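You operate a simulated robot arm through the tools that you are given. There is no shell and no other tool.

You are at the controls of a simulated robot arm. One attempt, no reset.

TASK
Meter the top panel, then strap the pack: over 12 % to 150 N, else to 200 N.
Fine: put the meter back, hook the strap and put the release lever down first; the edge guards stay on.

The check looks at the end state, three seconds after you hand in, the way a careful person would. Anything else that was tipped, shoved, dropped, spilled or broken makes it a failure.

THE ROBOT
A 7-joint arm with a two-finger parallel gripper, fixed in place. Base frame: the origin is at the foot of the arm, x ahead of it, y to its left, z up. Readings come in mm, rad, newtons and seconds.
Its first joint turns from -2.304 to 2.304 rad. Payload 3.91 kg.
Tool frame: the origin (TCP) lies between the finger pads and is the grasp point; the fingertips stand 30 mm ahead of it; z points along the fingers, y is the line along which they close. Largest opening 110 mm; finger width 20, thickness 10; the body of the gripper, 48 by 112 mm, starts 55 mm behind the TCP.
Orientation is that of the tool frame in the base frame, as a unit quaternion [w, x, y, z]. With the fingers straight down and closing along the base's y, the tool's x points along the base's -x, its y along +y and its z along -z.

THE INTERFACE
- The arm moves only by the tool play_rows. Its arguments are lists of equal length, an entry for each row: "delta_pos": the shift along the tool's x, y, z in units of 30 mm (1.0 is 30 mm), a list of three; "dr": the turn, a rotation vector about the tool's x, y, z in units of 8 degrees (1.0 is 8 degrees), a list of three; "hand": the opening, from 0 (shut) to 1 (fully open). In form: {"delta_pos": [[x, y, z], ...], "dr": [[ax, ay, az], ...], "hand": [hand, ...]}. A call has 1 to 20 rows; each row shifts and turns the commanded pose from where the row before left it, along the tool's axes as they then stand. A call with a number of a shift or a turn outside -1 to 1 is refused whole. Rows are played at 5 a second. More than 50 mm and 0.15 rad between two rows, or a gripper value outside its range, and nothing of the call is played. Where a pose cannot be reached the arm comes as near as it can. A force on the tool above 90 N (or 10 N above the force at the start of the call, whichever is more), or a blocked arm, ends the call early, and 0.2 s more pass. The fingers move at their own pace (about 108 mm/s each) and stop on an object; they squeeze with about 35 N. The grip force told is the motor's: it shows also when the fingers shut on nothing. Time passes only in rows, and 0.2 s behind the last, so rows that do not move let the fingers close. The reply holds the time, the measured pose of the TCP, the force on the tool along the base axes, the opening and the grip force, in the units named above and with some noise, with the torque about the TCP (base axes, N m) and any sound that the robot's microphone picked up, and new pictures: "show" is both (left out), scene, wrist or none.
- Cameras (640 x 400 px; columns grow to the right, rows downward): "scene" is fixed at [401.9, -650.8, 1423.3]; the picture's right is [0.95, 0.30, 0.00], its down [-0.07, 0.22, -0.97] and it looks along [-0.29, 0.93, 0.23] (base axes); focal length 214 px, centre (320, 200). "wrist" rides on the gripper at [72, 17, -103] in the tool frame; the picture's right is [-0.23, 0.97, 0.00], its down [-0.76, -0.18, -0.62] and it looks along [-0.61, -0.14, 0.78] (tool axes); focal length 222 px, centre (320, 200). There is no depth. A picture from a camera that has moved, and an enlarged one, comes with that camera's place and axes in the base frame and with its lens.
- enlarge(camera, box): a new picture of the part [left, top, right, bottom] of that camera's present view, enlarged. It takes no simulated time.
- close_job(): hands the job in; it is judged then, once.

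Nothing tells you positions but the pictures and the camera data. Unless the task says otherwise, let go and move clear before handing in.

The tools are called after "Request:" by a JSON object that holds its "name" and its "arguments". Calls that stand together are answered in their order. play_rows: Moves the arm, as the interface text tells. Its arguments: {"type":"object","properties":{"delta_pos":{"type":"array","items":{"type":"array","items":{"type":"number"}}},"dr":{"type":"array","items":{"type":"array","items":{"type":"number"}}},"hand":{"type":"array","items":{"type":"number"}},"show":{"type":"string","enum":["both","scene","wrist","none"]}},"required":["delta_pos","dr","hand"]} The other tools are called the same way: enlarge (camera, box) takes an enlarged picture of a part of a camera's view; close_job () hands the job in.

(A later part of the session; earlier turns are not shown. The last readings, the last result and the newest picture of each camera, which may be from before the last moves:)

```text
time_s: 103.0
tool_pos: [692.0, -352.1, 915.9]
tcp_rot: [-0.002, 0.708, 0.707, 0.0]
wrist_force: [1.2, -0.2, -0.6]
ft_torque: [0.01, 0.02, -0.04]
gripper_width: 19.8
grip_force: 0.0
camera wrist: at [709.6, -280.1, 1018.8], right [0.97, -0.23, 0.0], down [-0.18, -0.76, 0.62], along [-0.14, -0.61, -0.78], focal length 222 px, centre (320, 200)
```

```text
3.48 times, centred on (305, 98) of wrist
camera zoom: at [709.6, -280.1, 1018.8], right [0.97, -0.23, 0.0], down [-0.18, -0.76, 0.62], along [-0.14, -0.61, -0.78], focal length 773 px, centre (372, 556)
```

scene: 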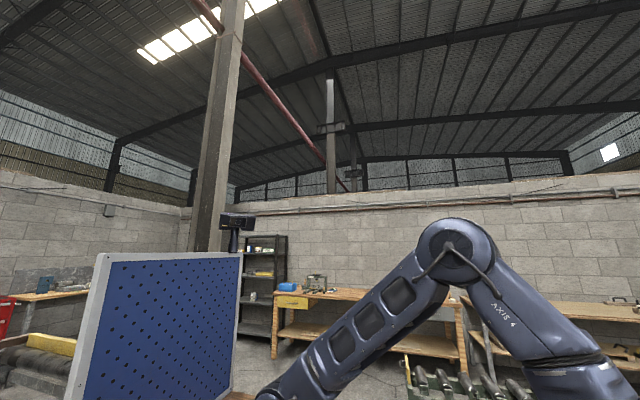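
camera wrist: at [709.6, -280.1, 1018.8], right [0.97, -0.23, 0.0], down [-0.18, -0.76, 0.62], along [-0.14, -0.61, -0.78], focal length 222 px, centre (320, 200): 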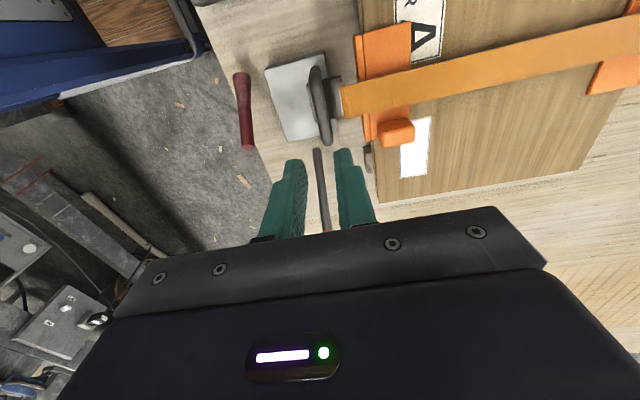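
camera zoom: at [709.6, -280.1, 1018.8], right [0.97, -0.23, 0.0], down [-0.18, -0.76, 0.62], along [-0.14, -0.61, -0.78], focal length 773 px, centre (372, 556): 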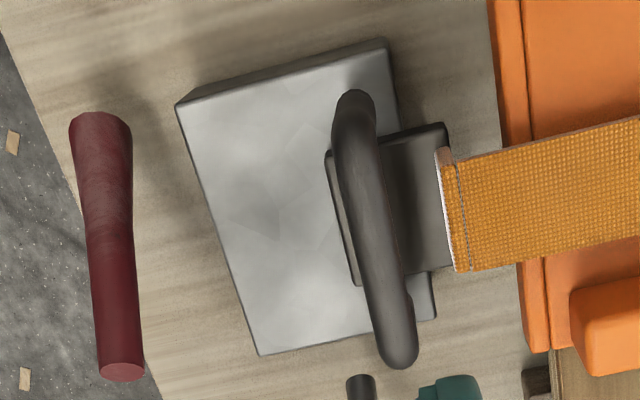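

The plate rests well on the tensioner head. Next is the red release lever: it pivots near (600, -314, 690) and its raised tip is near (600, -377, 762). With the fingers closed, I'll move above the tip.

Request:
{"name": "play_rows", "arguments": {"delta_pos": [[-0.31, -1, 0], [-0.31, -1, 0], [-0.31, -1, 0], [0, 0, 1], [0, 0, 1], [0, 0, 0.5]], "dr": [[0, 0, 0], [0, 0, 0], [0, 0, 0], [0, 0, 0], [0, 0, 0], [0, 0, 0]], "hand": [0, 0, 0, 0, 0, 0], "show": "wrist"}}

Request:
{"name": "enlarge", "arguments": {"camera": "wrist", "box": [220, 60, 420, 230]}}

```text
time_s: 104.4
tool_pos: [601.5, -382.8, 840.9]
tcp_rot: [0.0, 0.707, 0.707, 0.001]
wrist_force: [0.1, 0.2, 0.6]
ft_torque: [0.0, 0.03, 0.0]
gripper_width: 0.0
grip_force: 35.5
camera wrist: at [618.5, -309.9, 944.3], right [0.97, -0.23, 0.0], down [-0.18, -0.76, 0.62], along [-0.14, -0.61, -0.78], focal length 222 px, centre (320, 200)
```

wrist: 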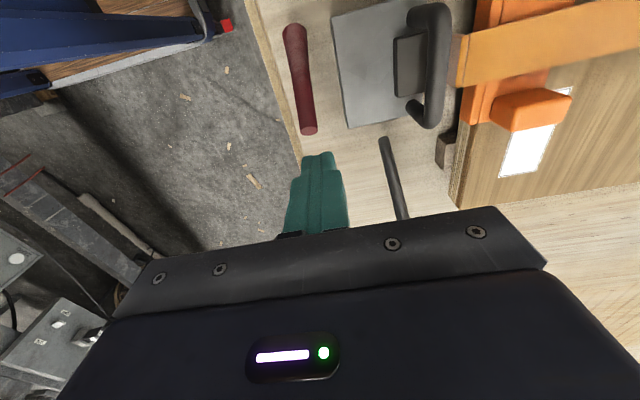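

```text
2.35 times, centred on (320, 145) of wrist
camera zoom: at [618.5, -309.9, 944.3], right [0.97, -0.23, 0.0], down [-0.18, -0.76, 0.62], along [-0.14, -0.61, -0.78], focal length 523 px, centre (320, 329)
```

zoom: 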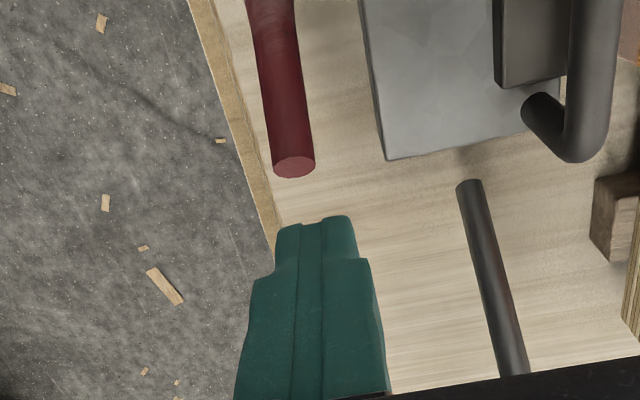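

Request:
{"name": "play_rows", "arguments": {"delta_pos": [[0.1, -0.17, 0.5], [0, 0, 0.5], [0, 0, 0.3]], "dr": [[0, 0, 0], [0, 0, 0], [0, 0, 0]], "hand": [0, 0, 0], "show": "wrist"}}

Request:
{"name": "enlarge", "arguments": {"camera": "wrist", "box": [220, 80, 420, 250]}}

```text
time_s: 105.2
tool_pos: [598.6, -380.0, 801.4]
tcp_rot: [0.0, 0.706, 0.708, 0.0]
wrist_force: [0.4, 0.5, -0.5]
ft_torque: [-0.02, -0.03, -0.01]
gripper_width: 0.3
grip_force: 35.1
camera wrist: at [614.5, -306.5, 905.3], right [0.97, -0.23, 0.0], down [-0.18, -0.76, 0.62], along [-0.14, -0.61, -0.78], focal length 222 px, centre (320, 200)
```

wrist: 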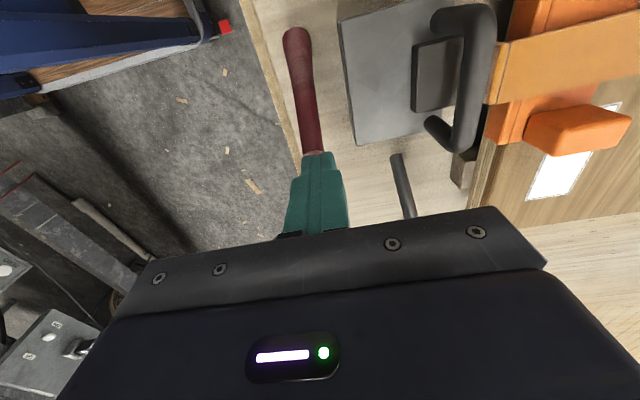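

```text
2.35 times, centred on (320, 165) of wrist
camera zoom: at [614.5, -306.5, 905.3], right [0.97, -0.23, 0.0], down [-0.18, -0.76, 0.62], along [-0.14, -0.61, -0.78], focal length 523 px, centre (320, 282)
```

zoom: 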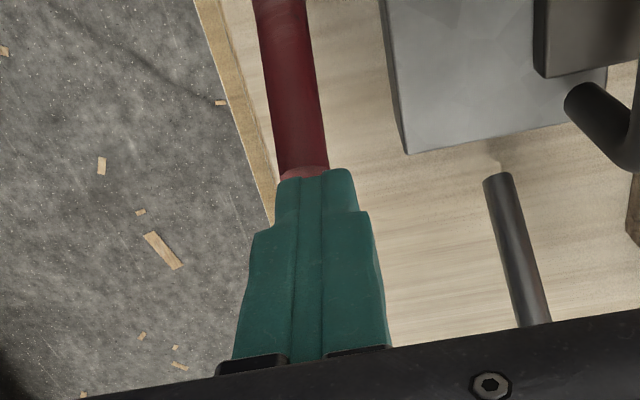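

Request:
{"name": "play_rows", "arguments": {"delta_pos": [[0, -0.13, 0], [0, 0, 0.2], [0, 0, 0.2]], "dr": [[0, 0, 0], [0, 0, 0], [0, 0, 0]], "hand": [0, 0, 0], "show": "none"}}

Request:
{"name": "play_rows", "arguments": {"delta_pos": [[0, 0, 0.2], [0, 0, 0.2]], "dr": [[0, 0, 0], [0, 0, 0]], "hand": [0, 0], "show": "wrist"}}

```text
time_s: 106.0
tool_pos: [593.5, -377.1, 789.7]
tcp_rot: [0.0, 0.707, 0.707, 0.0]
wrist_force: [-0.4, -0.6, 1.3]
ft_torque: [0.01, 0.0, 0.01]
gripper_width: 0.0
grip_force: 35.5
```

```text
time_s: 106.6
tool_pos: [594.0, -377.8, 777.8]
tcp_rot: [0.0, 0.706, 0.708, 0.0]
wrist_force: [0.9, 0.7, -0.4]
ft_torque: [0.04, -0.01, 0.01]
gripper_width: 0.2
grip_force: 35.0
camera wrist: at [610.9, -304.9, 880.5], right [0.97, -0.23, 0.0], down [-0.18, -0.76, 0.62], along [-0.14, -0.61, -0.78], focal length 222 px, centre (320, 200)
```

wrist: 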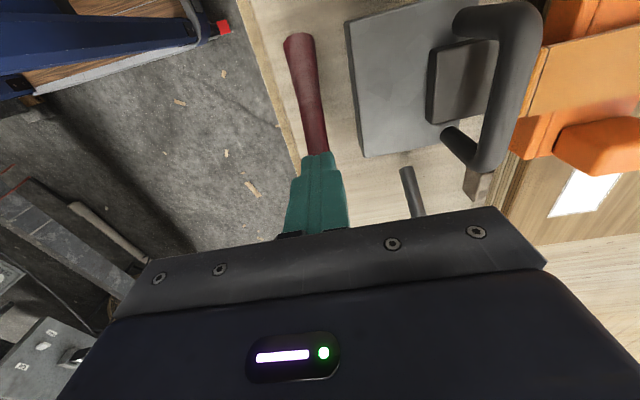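

Request:
{"name": "enlarge", "arguments": {"camera": "wrist", "box": [250, 80, 390, 210]}}

```text
3.08 times, centred on (320, 145) of wrist
camera zoom: at [610.9, -304.9, 880.5], right [0.97, -0.23, 0.0], down [-0.18, -0.76, 0.62], along [-0.14, -0.61, -0.78], focal length 684 px, centre (320, 369)
```

zoom: 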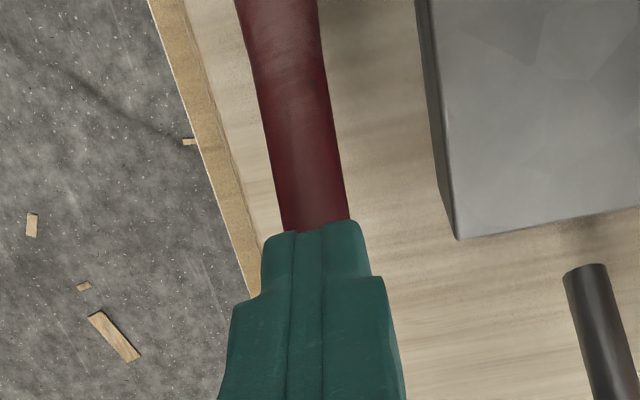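

No force yet, though the fingertips are already below the lever's original tip height, so the lever may be moving freely. I'll continue down in small steps.

Request:
{"name": "play_rows", "arguments": {"delta_pos": [[0, 0, 0.2], [0, 0, 0.2]], "dr": [[0, 0, 0], [0, 0, 0]], "hand": [0, 0], "show": "wrist"}}

Request:
{"name": "enlarge", "arguments": {"camera": "wrist", "box": [230, 20, 410, 220]}}

```text
time_s: 107.2
tool_pos: [594.4, -379.0, 764.6]
tcp_rot: [-0.001, 0.707, 0.708, 0.002]
wrist_force: [0.2, 0.5, 0.4]
ft_torque: [0.01, -0.01, -0.04]
gripper_width: 0.0
grip_force: 34.7
camera wrist: at [611.4, -305.9, 868.4], right [0.97, -0.23, 0.0], down [-0.18, -0.76, 0.62], along [-0.14, -0.61, -0.78], focal length 222 px, centre (320, 200)
```

wrist: 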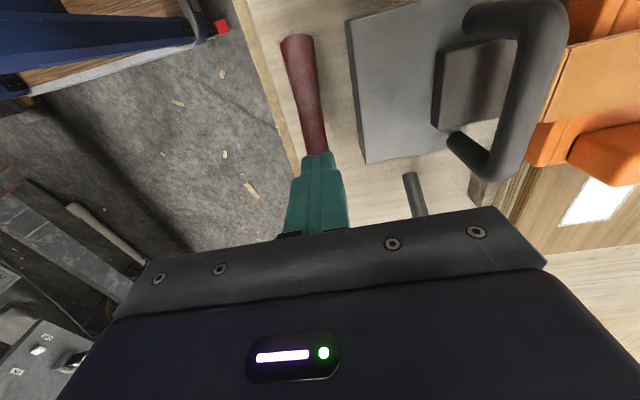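

```text
2.00 times, centred on (320, 120) of wrist
camera zoom: at [611.4, -305.9, 868.4], right [0.97, -0.23, 0.0], down [-0.18, -0.76, 0.62], along [-0.14, -0.61, -0.78], focal length 444 px, centre (320, 360)
```

zoom: 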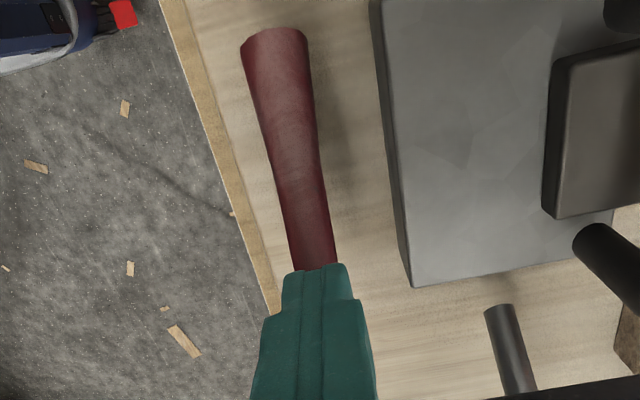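

Request:
{"name": "play_rows", "arguments": {"delta_pos": [[0, 0, 0.2], [0, 0, 0.2]], "dr": [[0, 0, 0], [0, 0, 0]], "hand": [0, 0], "show": "none"}}

Request:
{"name": "play_rows", "arguments": {"delta_pos": [[0, 0, 0.15], [0, 0, 0.15]], "dr": [[0, 0, 0], [0, 0, 0]], "hand": [0, 0], "show": "wrist"}}

Request:
{"name": "enlarge", "arguments": {"camera": "wrist", "box": [230, 20, 410, 220]}}

```text
time_s: 107.8
tool_pos: [594.0, -379.0, 752.9]
tcp_rot: [0.0, 0.707, 0.707, 0.001]
wrist_force: [-0.3, 0.1, -0.8]
ft_torque: [-0.02, -0.04, 0.03]
gripper_width: 0.0
grip_force: 35.6
```

```text
time_s: 108.4
tool_pos: [594.0, -377.4, 743.7]
tcp_rot: [0.0, 0.707, 0.707, -0.001]
wrist_force: [-1.4, -0.5, -0.4]
ft_torque: [0.02, 0.01, 0.0]
gripper_width: 0.0
grip_force: 35.4
camera wrist: at [611.2, -305.5, 847.6], right [0.97, -0.23, 0.0], down [-0.18, -0.76, 0.62], along [-0.14, -0.61, -0.78], focal length 222 px, centre (320, 200)
```

wrist: 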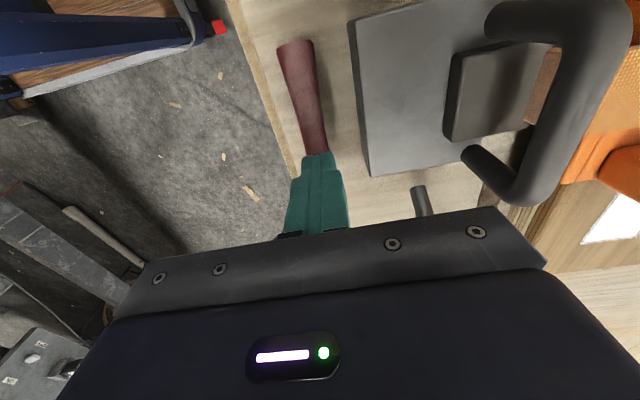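

```text
2.00 times, centred on (320, 120) of wrist
camera zoom: at [611.2, -305.5, 847.6], right [0.97, -0.23, 0.0], down [-0.18, -0.76, 0.62], along [-0.14, -0.61, -0.78], focal length 444 px, centre (320, 360)
```

zoom: 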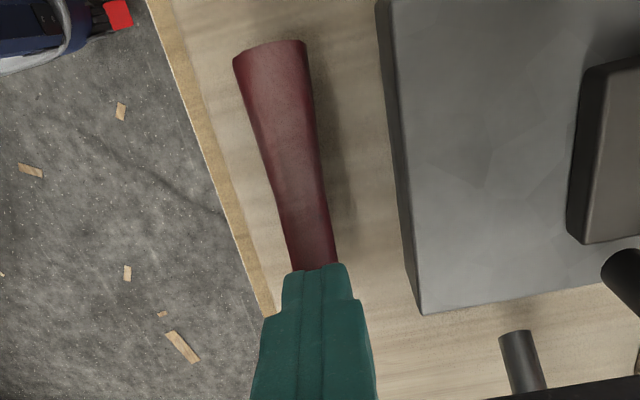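

Request:
{"name": "play_rows", "arguments": {"delta_pos": [[0, 0, 0.13], [0, 0, 0.13]], "dr": [[0, 0, 0], [0, 0, 0]], "hand": [0, 0], "show": "none"}}

Request:
{"name": "play_rows", "arguments": {"delta_pos": [[0, 0, 0.1], [0, 0, 0.1]], "dr": [[0, 0, 0], [0, 0, 0]], "hand": [0, 0], "show": "wrist"}}

```text
time_s: 109.0
tool_pos: [594.6, -378.2, 735.9]
tcp_rot: [0.0, 0.707, 0.708, 0.0]
wrist_force: [-3.4, 0.7, 17.7]
ft_torque: [-0.14, 0.12, 0.12]
gripper_width: 0.0
grip_force: 34.5
```

```text
time_s: 109.5
tool_pos: [593.7, -378.8, 735.4]
tcp_rot: [0.001, 0.706, 0.708, 0.001]
wrist_force: [-16.0, 13.2, 52.4]
ft_torque: [-0.13, 0.57, -0.18]
gripper_width: 0.0
grip_force: 35.2
stopped in row 2: the force on the tool passed its limit at 100 N (the readings are from after the stop); the commanded pose is now the measured one
camera wrist: at [610.8, -305.7, 839.7], right [0.97, -0.23, 0.0], down [-0.18, -0.76, 0.62], along [-0.14, -0.61, -0.78], focal length 222 px, centre (320, 200)
```

wrist: 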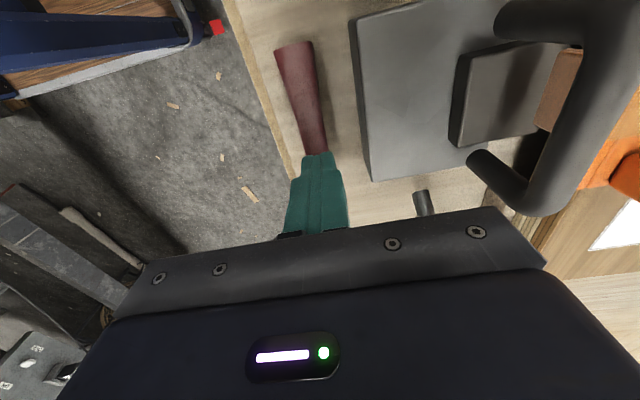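

It met a hard stop with the fingertips at z≈705. I'll rise and look at the lever's new position.

Request:
{"name": "play_rows", "arguments": {"delta_pos": [[0, 0, -0.5], [0, 0, -1], [0, 0, -1], [0, 0, -1], [0, 0, -1]], "dr": [[0, 0, 0], [0, 0, 0], [0, 0, 0], [0, 0, 0], [0, 0, 0]], "hand": [0, 0, 0, 0, 0], "show": "wrist"}}

Request:
{"name": "enlarge", "arguments": {"camera": "wrist", "box": [230, 10, 480, 220]}}

```text
time_s: 110.7
tool_pos: [595.9, -378.1, 869.0]
tcp_rot: [0.0, 0.706, 0.708, 0.0]
wrist_force: [0.4, -0.5, -0.4]
ft_torque: [0.02, -0.01, 0.04]
gripper_width: 0.0
grip_force: 35.1
camera wrist: at [612.7, -306.6, 972.5], right [0.97, -0.23, 0.0], down [-0.18, -0.76, 0.62], along [-0.14, -0.61, -0.78], focal length 222 px, centre (320, 200)
```

wrist: 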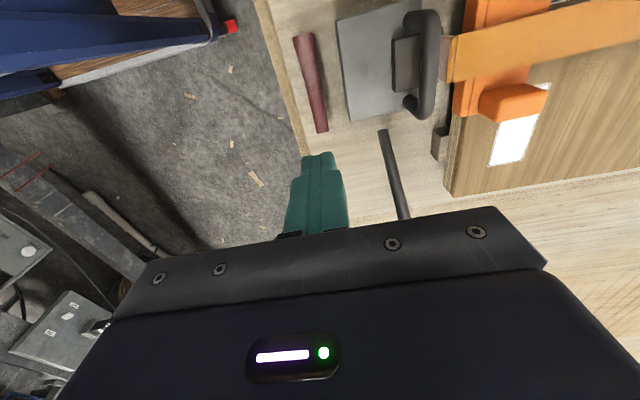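

```text
1.90 times, centred on (355, 115) of wrist
camera zoom: at [612.7, -306.6, 972.5], right [0.97, -0.23, 0.0], down [-0.18, -0.76, 0.62], along [-0.14, -0.61, -0.78], focal length 423 px, centre (253, 362)
```

zoom: 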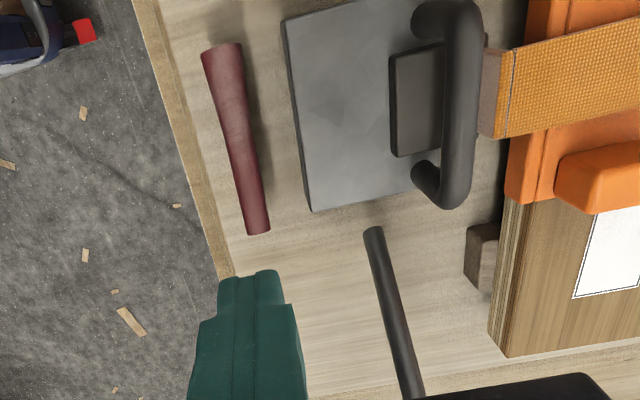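

The release lever now lies flat in front of the tensioner block. For the pump lever I'd like to see the gauge while gripping the ball, so I'll rise and yaw the tool to the opposite side, with the camera on -y looking +y.

Request:
{"name": "play_rows", "arguments": {"delta_pos": [[0, 0, -1], [0, 0, -1], [0, 0, -1], [0, 0, 0], [0, 0, 0], [0, 0, 0], [0, 0, 0], [0, 0, 0], [0, 0, 0], [0, 0, 0], [0, 0, 0], [0, 0, 0], [0, 0, 0], [0, 0, 0], [0, 0, 0], [0, 0, 0], [0, 0, 0], [0, 0, 0], [0, 0, 0], [0, 0, 0]], "dr": [[0, 0, 0], [0, 0, 0], [0, 0, 0], [0, 0, -1], [0, 0, -1], [0, 0, -1], [0, 0, -1], [0, 0, -1], [0, 0, -1], [0, 0, -1], [0, 0, -1], [0, 0, -1], [0, 0, -1], [0, 0, -1], [0, 0, -1], [0, 0, -1], [0, 0, -1], [0, 0, -1], [0, 0, -1], [0, 0, -1]], "hand": [0, 0, 0, 0, 0, 0, 0, 0, 0, 0, 0, 0, 0, 0, 0, 0, 0, 0, 0, 0], "show": "none"}}

Request:
{"name": "play_rows", "arguments": {"delta_pos": [[0, 0, 0], [0, 0, 0], [0, 0, 0], [0, 0, 0], [0, 0, 0], [0, 0, 0]], "dr": [[0, 0, -1], [0, 0, -1], [0, 0, -1], [0, 0, -1], [0, 0, -1], [0, 0, -0.5]], "hand": [0.3, 0.6, 0.8, 0.8, 0.8, 0.8], "show": "wrist"}}

```text
time_s: 114.9
tool_pos: [595.5, -378.7, 959.1]
tcp_rot: [0.001, -0.392, 0.92, 0.0]
wrist_force: [-0.5, 0.1, 0.2]
ft_torque: [-0.04, 0.01, -0.03]
gripper_width: 0.0
grip_force: 35.1
```

```text
time_s: 116.3
tool_pos: [594.3, -378.6, 959.6]
tcp_rot: [0.0, 0.708, -0.706, 0.001]
wrist_force: [-0.3, 0.0, -0.4]
ft_torque: [0.03, 0.0, 0.01]
gripper_width: 87.8
grip_force: 0.0
camera wrist: at [578.1, -451.4, 1062.9], right [-0.97, 0.22, 0.0], down [0.17, 0.76, 0.62], along [0.14, 0.61, -0.78], focal length 222 px, centre (320, 200)
```

wrist: 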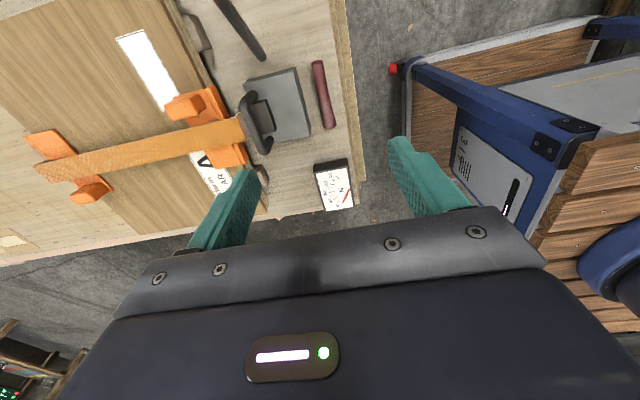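

Yaw -90 works and the gauge is in view. I'll zoom in on the gauge and the hook from this side.

Request:
{"name": "enlarge", "arguments": {"camera": "wrist", "box": [220, 40, 380, 220]}}

Request:
{"name": "enlarge", "arguments": {"camera": "wrist", "box": [305, 150, 365, 220]}}

```text
2.22 times, centred on (300, 130) of wrist
camera zoom: at [578.1, -451.4, 1062.9], right [-0.97, 0.22, 0.0], down [0.17, 0.76, 0.62], along [0.14, 0.61, -0.78], focal length 494 px, centre (364, 356)
```

zoom: 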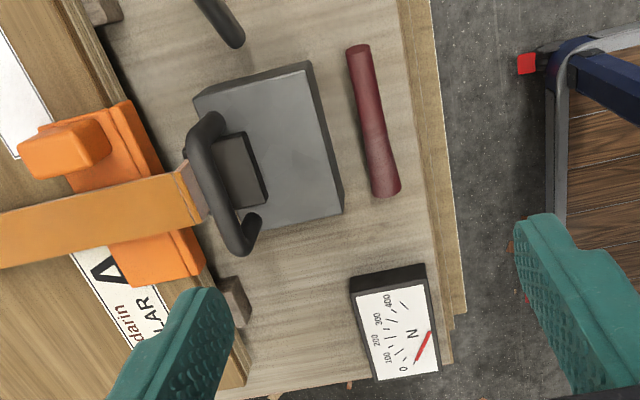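

```text
5.71 times, centred on (335, 185) of wrist
camera zoom: at [578.1, -451.4, 1062.9], right [-0.97, 0.22, 0.0], down [0.17, 0.76, 0.62], along [0.14, 0.61, -0.78], focal length 1269 px, centre (234, 286)
```

zoom: 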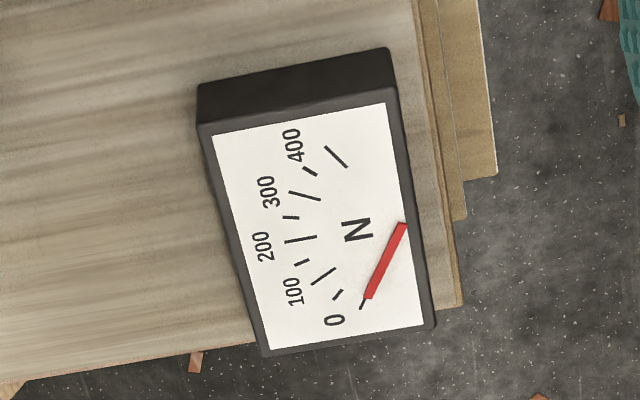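

The gauge reads 0 N and the release lever is down. I'll move toward the pump ball and tilt the tool so I can see both the ball and the gauge.

Request:
{"name": "play_rows", "arguments": {"delta_pos": [[1, -0.467, 0], [1, -0.467, 0], [1, -0.467, 0], [1, -0.467, 0], [1, -0.467, 0], [1, -0.467, 0], [0, 0, 0], [0, 0, 0], [0, 0, 0]], "dr": [[0, 0, 0], [0, 0, 0], [0, 0, 0], [0, 0, 0], [0, 0, 0], [0, 0, 0], [0, -1, 0], [0, -1, 0], [0, -1, 0]], "hand": [0.8, 0.8, 0.8, 0.8, 0.8, 0.8, 0.8, 0.8, 0.8], "show": "wrist"}}

Request:
{"name": "enlarge", "arguments": {"camera": "wrist", "box": [200, 30, 420, 220]}}

```text
time_s: 118.3
tool_pos: [678.7, -559.9, 961.0]
tcp_rot: [-0.149, 0.692, -0.691, -0.146]
wrist_force: [-0.5, 0.8, 0.5]
ft_torque: [-0.03, 0.03, 0.03]
gripper_width: 88.1
grip_force: 0.1
camera wrist: at [663.1, -666.9, 1025.5], right [-0.97, 0.21, 0.09], down [0.17, 0.44, 0.88], along [0.14, 0.87, -0.47], focal length 222 px, centre (320, 200)
```

wrist: 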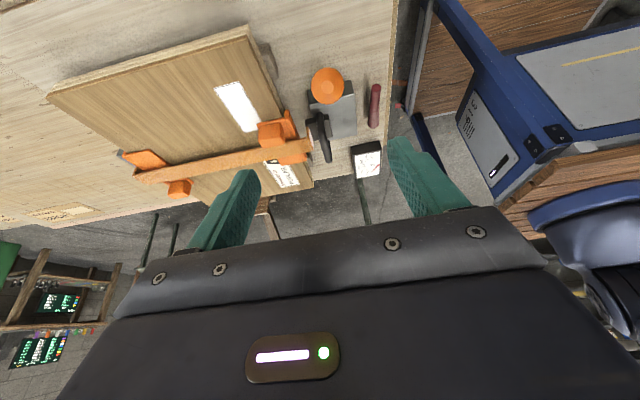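

```text
2.11 times, centred on (310, 125) of wrist
camera zoom: at [663.1, -666.9, 1025.5], right [-0.97, 0.21, 0.09], down [0.17, 0.44, 0.88], along [0.14, 0.87, -0.47], focal length 468 px, centre (341, 358)
```

zoom: 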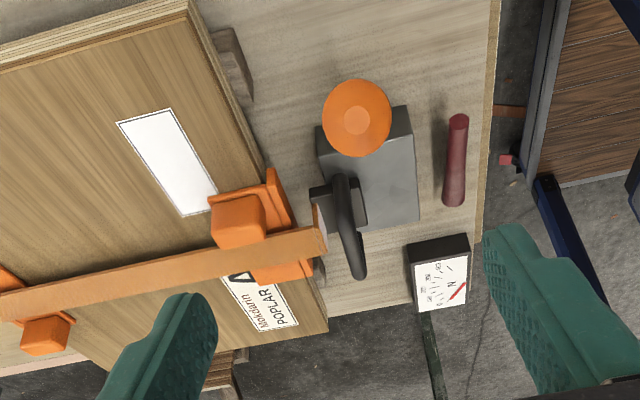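

Request:
{"name": "play_rows", "arguments": {"delta_pos": [[0.16, 0.06, 0.85], [0.16, 0.06, 0.85], [0.16, 0.06, 0.85], [0.16, 0.06, 0.85]], "dr": [[0, 0, 0], [0, 0, 0], [0, 0, 0], [0, 0, 0]], "hand": [0.8, 0.8, 0.8, 0.8], "show": "wrist"}}

Request:
{"name": "enlarge", "arguments": {"camera": "wrist", "box": [200, 30, 420, 230]}}

```text
time_s: 119.3
tool_pos: [672.5, -534.5, 857.2]
tcp_rot: [-0.148, 0.693, -0.691, -0.146]
wrist_force: [-0.6, -0.3, 0.4]
ft_torque: [-0.02, 0.01, -0.05]
gripper_width: 88.1
grip_force: 0.0
camera wrist: at [655.6, -642.9, 923.0], right [-0.97, 0.21, 0.09], down [0.17, 0.44, 0.88], along [0.14, 0.87, -0.47], focal length 222 px, centre (320, 200)
```

wrist: 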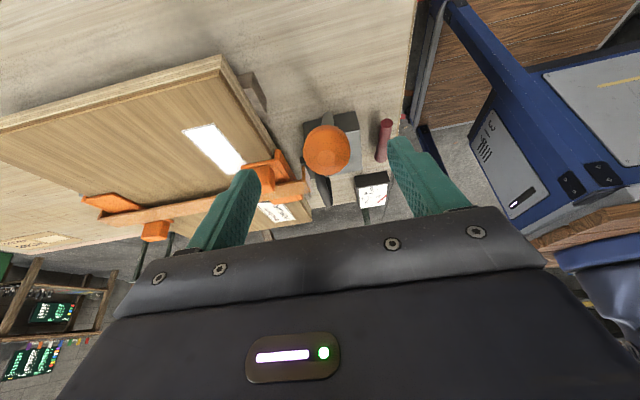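

```text
2.00 times, centred on (310, 130) of wrist
camera zoom: at [655.6, -642.9, 923.0], right [-0.97, 0.21, 0.09], down [0.17, 0.44, 0.88], along [0.14, 0.87, -0.47], focal length 444 px, centre (340, 340)
```

zoom: 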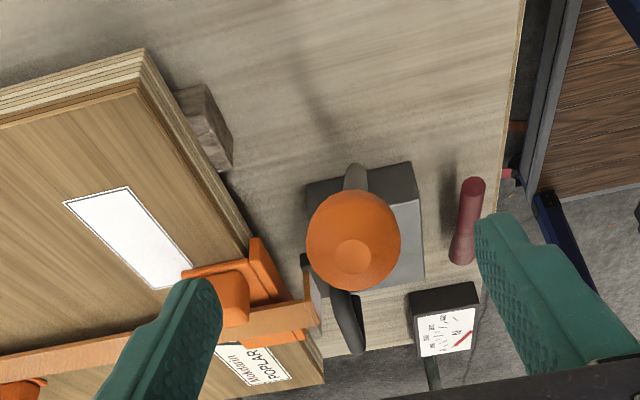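

The ball centre triangulates to (667.5, -518, 817), about 35 mm across. I'll advance so the ball lies between the pads on its ±x sides and close.

Request:
{"name": "play_rows", "arguments": {"delta_pos": [[0.04, 0.17, 0.6], [0, 0, 0.6], [0, 0, 0], [0, 0, 0], [0, 0, 0]], "dr": [[0, 0, 0], [0, 0, 0], [0, 0, 0], [0, 0, 0], [0, 0, 0]], "hand": [0.8, 0.8, 0.6, 0.4, 0.2], "show": "wrist"}}

Request:
{"name": "enlarge", "arguments": {"camera": "wrist", "box": [220, 80, 420, 240]}}

```text
time_s: 120.5
tool_pos: [668.0, -522.0, 823.9]
tcp_rot: [-0.148, 0.692, -0.691, -0.145]
wrist_force: [11.4, -0.9, 0.2]
ft_torque: [-0.2, -0.21, -0.04]
gripper_width: 35.5
grip_force: 35.2
camera wrist: at [650.5, -628.9, 889.9], right [-0.97, 0.21, 0.09], down [0.17, 0.44, 0.88], along [0.14, 0.87, -0.47], focal length 222 px, centre (320, 200)
```

wrist: 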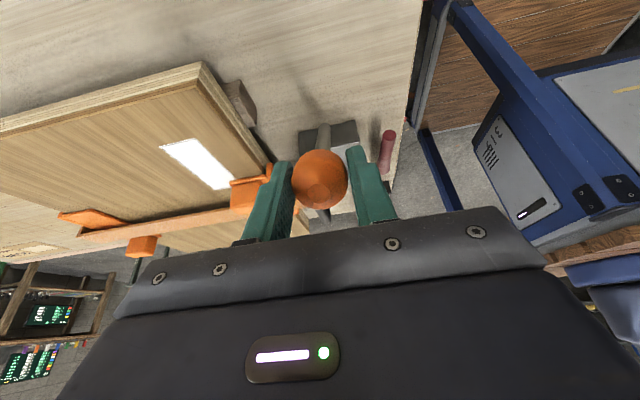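

```text
2.50 times, centred on (320, 160) of wrist
camera zoom: at [650.5, -628.9, 889.9], right [-0.97, 0.21, 0.09], down [0.17, 0.44, 0.88], along [0.14, 0.87, -0.47], focal length 555 px, centre (320, 300)
```

zoom: 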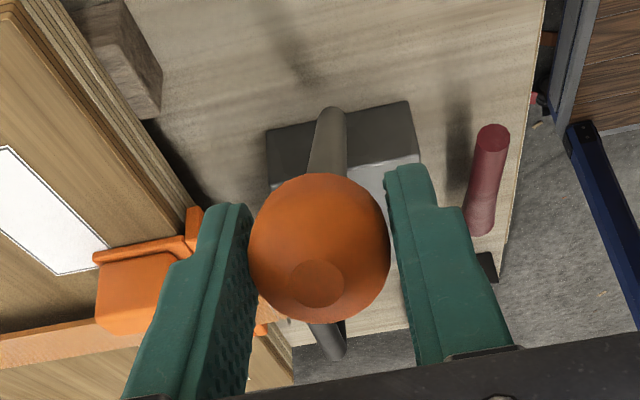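

Gripped at 35.5 mm. The right finger hides the gauge, so I'll tilt the tool further about the ball until the gauge shows above the fingertips.

Request:
{"name": "play_rows", "arguments": {"delta_pos": [[0, -0.03, 0], [0, 0, 0], [0, 0, 0]], "dr": [[0, -1, 0], [0, -1, 0], [0, -1, 0]], "hand": [0.2, 0.2, 0.2], "show": "wrist"}}

Request:
{"name": "enlarge", "arguments": {"camera": "wrist", "box": [240, 60, 420, 200]}}

```text
time_s: 121.3
tool_pos: [666.8, -520.7, 825.3]
tcp_rot: [-0.288, 0.647, -0.645, -0.288]
wrist_force: [8.6, -3.4, -3.5]
ft_torque: [-0.98, -0.2, -0.18]
gripper_width: 35.6
grip_force: 34.5
camera wrist: at [650.5, -645.7, 840.3], right [-0.97, 0.15, 0.17], down [0.17, 0.05, 0.98], along [0.14, 0.99, -0.07], focal length 222 px, centre (320, 200)
```

wrist: 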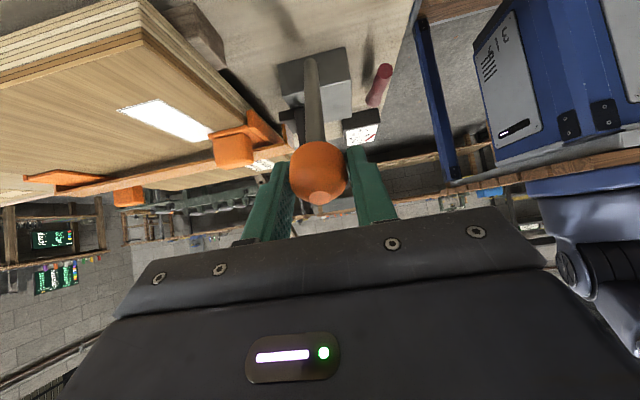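

```text
2.86 times, centred on (330, 130) of wrist
camera zoom: at [650.5, -645.7, 840.3], right [-0.97, 0.15, 0.17], down [0.17, 0.05, 0.98], along [0.14, 0.99, -0.07], focal length 635 px, centre (291, 400)
```

zoom: 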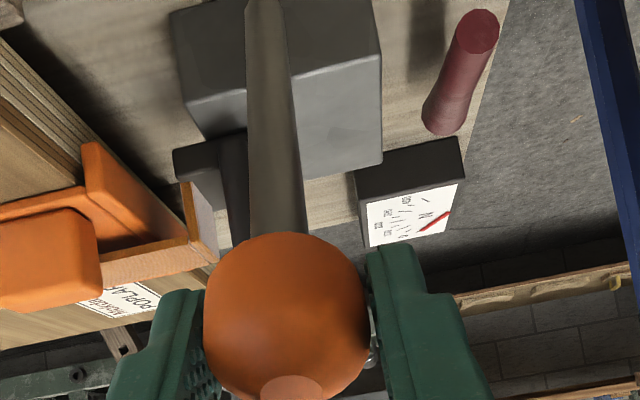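

The gauge is now visible above the fingers. I'll try a small first stroke, swinging the ball down about 10°, and watch the force and gauge.

Request:
{"name": "play_rows", "arguments": {"delta_pos": [[0.46, 0, -0.04], [0.46, 0, -0.08], [0, 0, 0]], "dr": [[0, 0, 0], [0, 0, 0], [0, 0, 0]], "hand": [0.2, 0.2, 0.2], "show": "wrist"}}

Request:
{"name": "enlarge", "arguments": {"camera": "wrist", "box": [320, 90, 400, 160]}}

```text
time_s: 122.1
tool_pos: [668.0, -542.7, 806.2]
tcp_rot: [-0.289, 0.646, -0.645, -0.288]
wrist_force: [-5.2, 13.5, -4.1]
ft_torque: [0.88, 0.04, 0.03]
gripper_width: 35.3
grip_force: 34.8
camera wrist: at [650.7, -667.3, 821.4], right [-0.97, 0.15, 0.17], down [0.18, 0.05, 0.98], along [0.14, 0.99, -0.07], focal length 222 px, centre (320, 200)
```

wrist: 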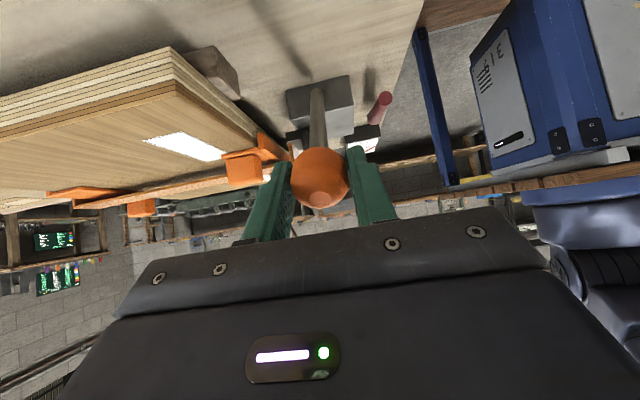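

```text
5.71 times, centred on (360, 125) of wrist
camera zoom: at [650.7, -667.3, 821.4], right [-0.97, 0.15, 0.17], down [0.18, 0.05, 0.98], along [0.14, 0.99, -0.07], focal length 1269 px, centre (91, 629)
```

zoom: 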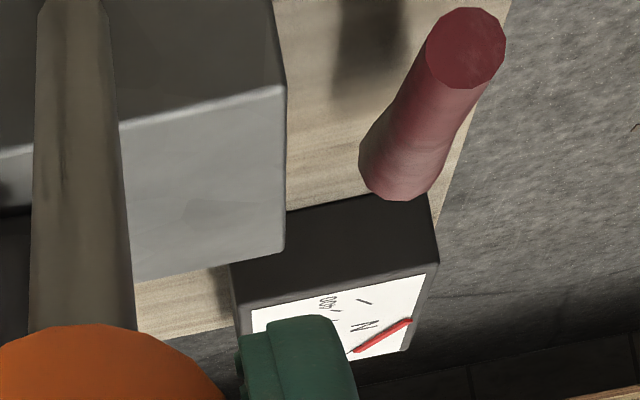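

Request:
{"name": "play_rows", "arguments": {"delta_pos": [[0.6, 0, 0.01], [0.64, 0, 0.09], [0, 0, 0]], "dr": [[0, 0, 0], [0, 0, 0], [0, 0, 0]], "hand": [0.2, 0.2, 0.2], "show": "wrist"}}

Request:
{"name": "enlarge", "arguments": {"camera": "wrist", "box": [300, 60, 420, 160]}}

```text
time_s: 122.9
tool_pos: [667.1, -566.5, 778.0]
tcp_rot: [-0.288, 0.647, -0.646, -0.286]
wrist_force: [-15.4, -2.5, 8.2]
ft_torque: [0.76, 0.17, 0.06]
gripper_width: 35.5
grip_force: 34.9
camera wrist: at [650.4, -691.1, 793.2], right [-0.97, 0.15, 0.17], down [0.17, 0.05, 0.98], along [0.14, 0.99, -0.07], focal length 222 px, centre (320, 200)
```

wrist: 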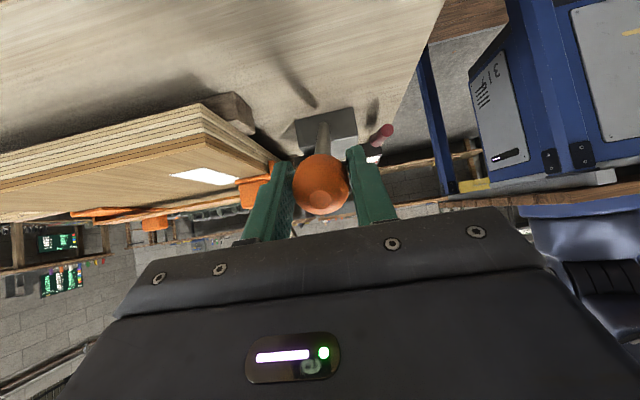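

```text
4.00 times, centred on (360, 110) of wrist
camera zoom: at [650.4, -691.1, 793.2], right [-0.97, 0.15, 0.17], down [0.17, 0.05, 0.98], along [0.14, 0.99, -0.07], focal length 888 px, centre (160, 560)
```

zoom: 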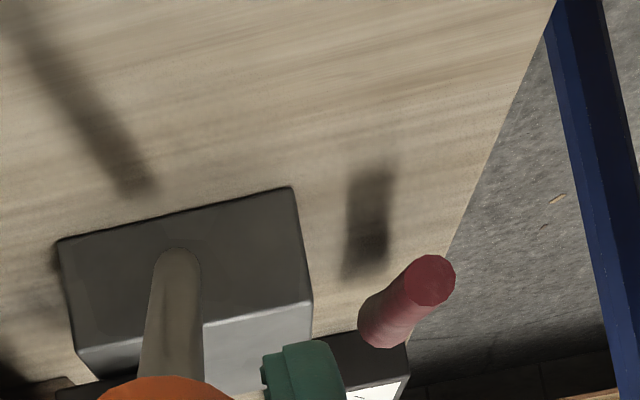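

The lever moves nearly freely so far. I'll continue the down-stroke toward horizontal.

Request:
{"name": "play_rows", "arguments": {"delta_pos": [[0.62, 0, 0.12], [0.62, 0, 0.22], [0, 0, 0]], "dr": [[0, 0, 0], [0, 0, 0], [0, 0, 0]], "hand": [0.2, 0.2, 0.2], "show": "wrist"}}

Request:
{"name": "enlarge", "arguments": {"camera": "wrist", "box": [270, 60, 420, 180]}}

```text
time_s: 123.7
tool_pos: [667.4, -583.0, 744.1]
tcp_rot: [-0.288, 0.647, -0.645, -0.287]
wrist_force: [-18.7, 1.7, 4.4]
ft_torque: [0.63, 0.15, 0.1]
gripper_width: 35.7
grip_force: 34.5
camera wrist: at [650.6, -707.5, 758.8], right [-0.97, 0.15, 0.17], down [0.18, 0.05, 0.98], along [0.14, 0.99, -0.07], focal length 222 px, centre (320, 200)
```

wrist: 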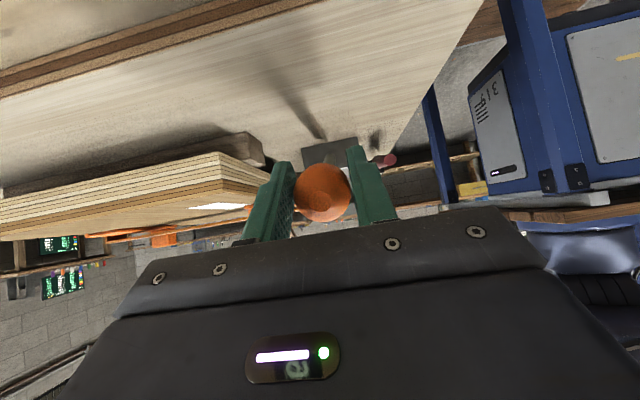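

```text
3.33 times, centred on (345, 120) of wrist
camera zoom: at [650.6, -707.5, 758.8], right [-0.97, 0.15, 0.17], down [0.18, 0.05, 0.98], along [0.14, 0.99, -0.07], focal length 740 px, centre (237, 467)
```

zoom: 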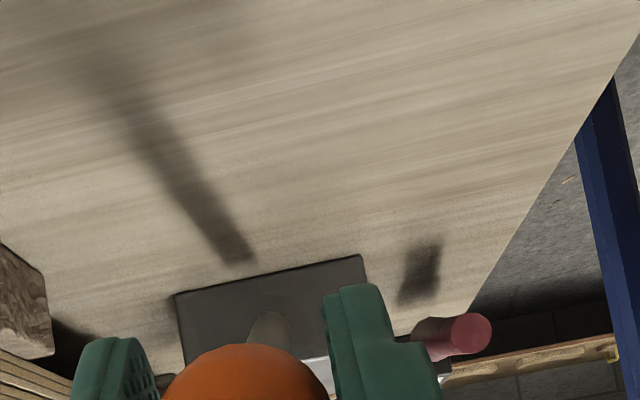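

Request:
{"name": "play_rows", "arguments": {"delta_pos": [[0.53, 0.03, 0.33], [0, 0, 0]], "dr": [[0, 0, 0], [0, 0, 0]], "hand": [0.2, 0.2], "show": "none"}}

Request:
{"name": "play_rows", "arguments": {"delta_pos": [[0.4, 0, 0.3], [0, 0, 0]], "dr": [[0, 0, 0], [0, 0, 0]], "hand": [0.2, 0.2], "show": "wrist"}}

```text
time_s: 124.3
tool_pos: [667.4, -586.3, 724.2]
tcp_rot: [-0.288, 0.647, -0.645, -0.286]
wrist_force: [-14.9, -7.3, 8.4]
ft_torque: [0.65, -0.06, 0.2]
gripper_width: 35.4
grip_force: 35.4
```

```text
time_s: 124.9
tool_pos: [667.7, -586.8, 708.9]
tcp_rot: [-0.289, 0.647, -0.646, -0.286]
wrist_force: [-6.4, -1.1, 7.1]
ft_torque: [-0.23, -0.12, 0.07]
gripper_width: 35.4
grip_force: 35.2
camera wrist: at [650.7, -711.3, 724.9], right [-0.97, 0.15, 0.17], down [0.17, 0.05, 0.98], along [0.14, 0.99, -0.07], focal length 222 px, centre (320, 200)
```

wrist: 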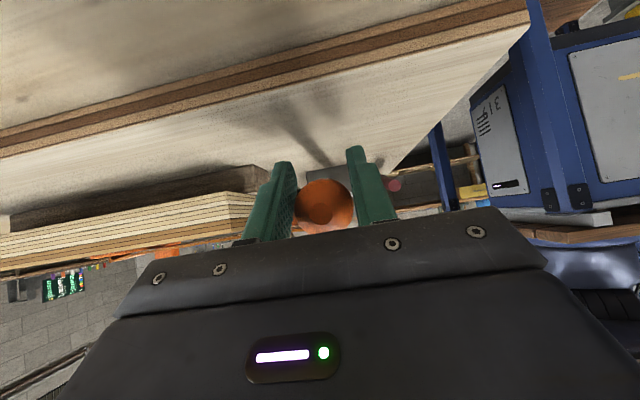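

The lever reached nearly horizontal without resistance. I'll swing it back up along the same arc and check the gauge.

Request:
{"name": "play_rows", "arguments": {"delta_pos": [[-0.4, 0, -0.3], [-0.53, 0, -0.33], [-0.62, 0, -0.22], [-0.62, 0, -0.12], [-0.64, 0, -0.09], [-0.6, 0, -0.01], [-0.46, 0, 0.08], [-0.46, 0, 0.04], [0, 0, 0]], "dr": [[0, 0, 0], [0, 0, 0], [0, 0, 0], [0, 0, 0], [0, 0, 0], [0, 0, 0], [0, 0, 0], [0, 0, 0], [0, 0, 0]], "hand": [0.2, 0.2, 0.2, 0.2, 0.2, 0.2, 0.2, 0.2, 0.2], "show": "wrist"}}

Request:
{"name": "enlarge", "arguments": {"camera": "wrist", "box": [240, 60, 420, 200]}}

Request:
{"name": "enlarge", "arguments": {"camera": "wrist", "box": [330, 90, 390, 155]}}

```text
time_s: 126.9
tool_pos: [665.8, -523.5, 825.8]
tcp_rot: [-0.288, 0.647, -0.645, -0.288]
wrist_force: [-22.9, -9.0, -10.1]
ft_torque: [-0.02, 0.31, 0.58]
gripper_width: 35.4
grip_force: 35.2
camera wrist: at [649.3, -647.9, 841.5], right [-0.97, 0.15, 0.17], down [0.18, 0.05, 0.98], along [0.14, 0.99, -0.07], focal length 222 px, centre (320, 200)
```

wrist: 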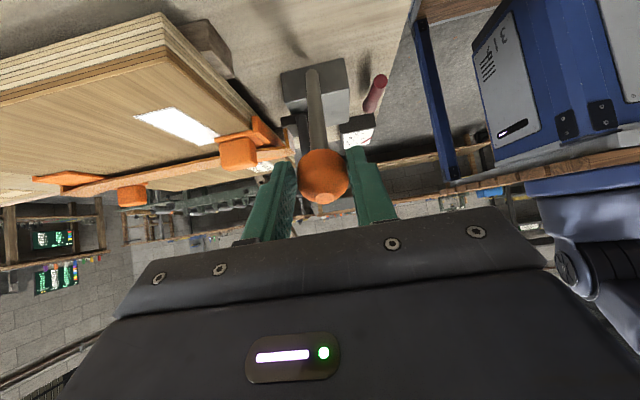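

```text
2.86 times, centred on (330, 130) of wrist
camera zoom: at [649.3, -647.9, 841.5], right [-0.97, 0.15, 0.17], down [0.18, 0.05, 0.98], along [0.14, 0.99, -0.07], focal length 635 px, centre (291, 400)
```

zoom: 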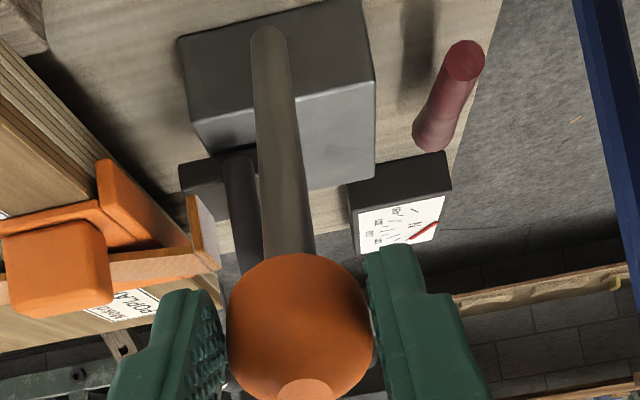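

```text
6.15 times, centred on (360, 122) of wrist
camera zoom: at [649.3, -647.9, 841.5], right [-0.97, 0.15, 0.17], down [0.18, 0.05, 0.98], along [0.14, 0.99, -0.07], focal length 1367 px, centre (74, 677)
```

zoom: 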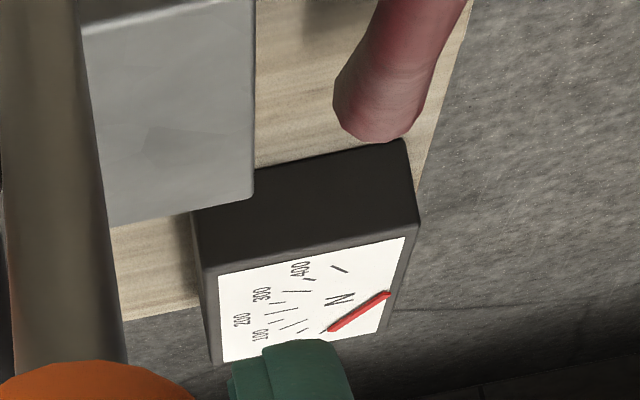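

The gauge still reads 0, so the hook probably isn't engaged. I'll zoom in on the hook and block from this side view.

Request:
{"name": "enlarge", "arguments": {"camera": "wrist", "box": [270, 60, 350, 160]}}

Request:
{"name": "enlarge", "arguments": {"camera": "wrist", "box": [215, 110, 315, 170]}}

```text
4.00 times, centred on (310, 110) of wrist
camera zoom: at [649.3, -647.9, 841.5], right [-0.97, 0.15, 0.17], down [0.18, 0.05, 0.98], along [0.14, 0.99, -0.07], focal length 888 px, centre (360, 560)
```

zoom: 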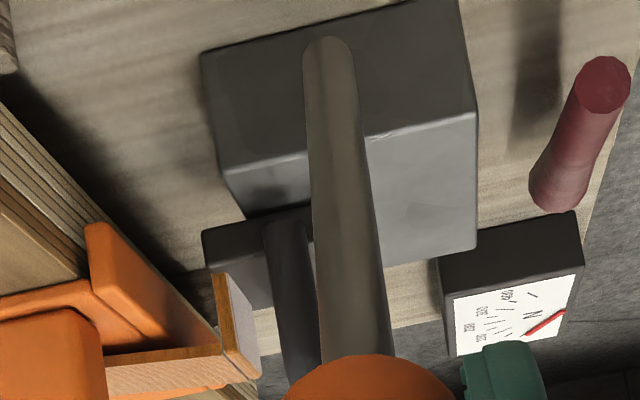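

```text
6.40 times, centred on (265, 140) of wrist
camera zoom: at [649.3, -647.9, 841.5], right [-0.97, 0.15, 0.17], down [0.18, 0.05, 0.98], along [0.14, 0.99, -0.07], focal length 1422 px, centre (672, 584)
```

zoom: 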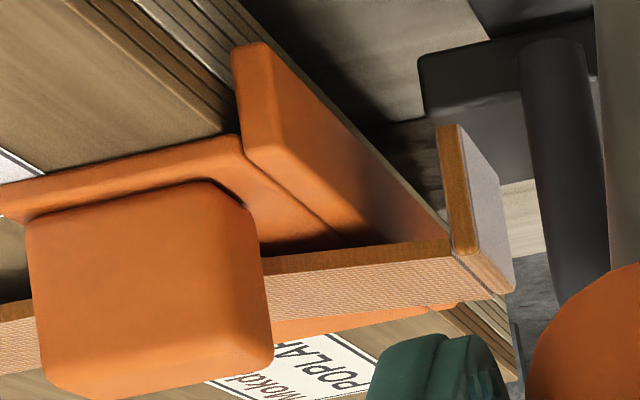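

The plate clearly rests on the block's top. Before revisiting the hook, I'll check the lever's upward travel, since the working stroke may lie that way.

Request:
{"name": "play_rows", "arguments": {"delta_pos": [[-0.6, 0.04, 0.17], [-0.67, 0, 0.27], [0, 0, 0]], "dr": [[0, 0, 0], [0, 0, 0], [0, 0, 0]], "hand": [0.2, 0.2, 0.2], "show": "wrist"}}

Request:
{"name": "enlarge", "arguments": {"camera": "wrist", "box": [300, 60, 420, 180]}}

```text
time_s: 127.7
tool_pos: [665.0, -486.9, 845.1]
tcp_rot: [-0.289, 0.646, -0.646, -0.286]
wrist_force: [0.7, 0.0, -0.4]
ft_torque: [0.01, 0.01, 0.02]
gripper_width: 22.2
grip_force: 0.1
camera wrist: at [649.4, -611.9, 861.0], right [-0.97, 0.15, 0.17], down [0.17, 0.05, 0.98], along [0.14, 0.99, -0.07], focal length 222 px, centre (320, 200)
```

wrist: 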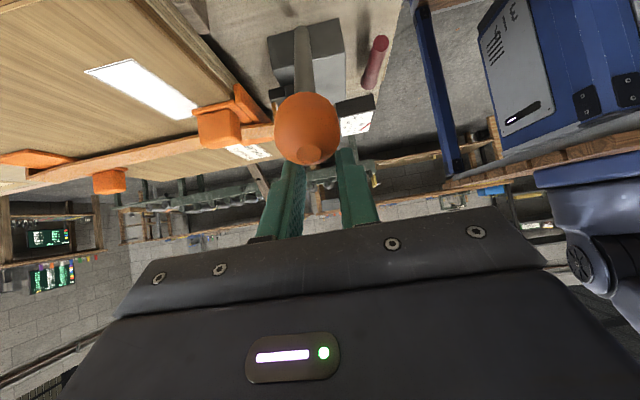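

```text
3.33 times, centred on (360, 120) of wrist
camera zoom: at [649.4, -611.9, 861.0], right [-0.97, 0.15, 0.17], down [0.17, 0.05, 0.98], along [0.14, 0.99, -0.07], focal length 740 px, centre (187, 467)
```

zoom: 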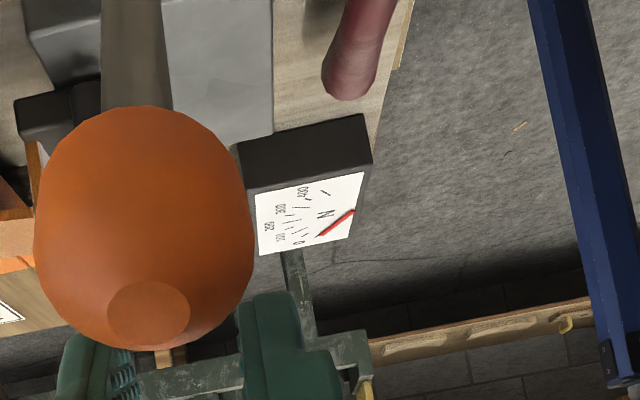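

The ball slipped out because the lever is at its upper stop (about 54°). I'll back off, regrip the ball, and push a full down-stroke to the lower stop this time.

Request:
{"name": "play_rows", "arguments": {"delta_pos": [[0, 0, -1], [0, 0, -0.7], [0.7, 0, 0], [0.68, 0, 0], [0, 0, 0.65], [0, 0, 0.65], [0, 0, 0]], "dr": [[0, 0, 0], [0, 0, 0], [0, 0, 0], [0, 0, 0], [0, 0, 0], [0, 0, 0], [0, 0, 0]], "hand": [0.3, 0.6, 0.6, 0.6, 0.6, 0.6, 0.6], "show": "wrist"}}

Request:
{"name": "enlarge", "arguments": {"camera": "wrist", "box": [240, 60, 420, 220]}}

```text
time_s: 129.3
tool_pos: [665.0, -523.1, 821.9]
tcp_rot: [-0.287, 0.647, -0.645, -0.287]
wrist_force: [-0.1, -0.5, -1.0]
ft_torque: [-0.01, 0.03, 0.01]
gripper_width: 66.0
grip_force: 0.1
camera wrist: at [648.8, -648.6, 836.9], right [-0.97, 0.15, 0.17], down [0.17, 0.05, 0.98], along [0.14, 0.99, -0.07], focal length 222 px, centre (320, 200)
```

wrist: 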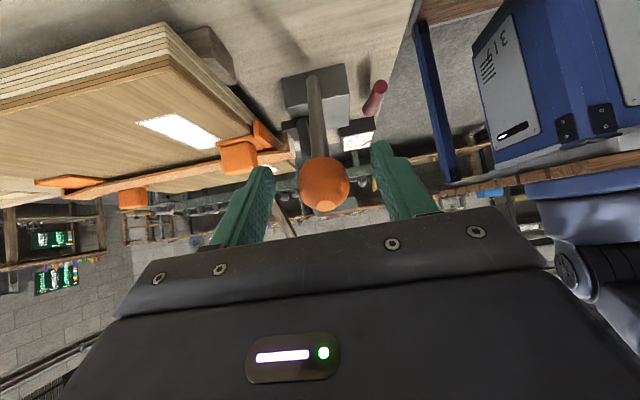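

```text
2.50 times, centred on (330, 140) of wrist
camera zoom: at [648.8, -648.6, 836.9], right [-0.97, 0.15, 0.17], down [0.17, 0.05, 0.98], along [0.14, 0.99, -0.07], focal length 555 px, centre (295, 350)
```

zoom: 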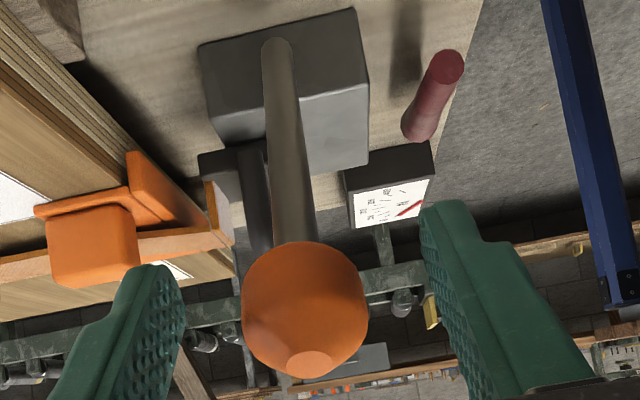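

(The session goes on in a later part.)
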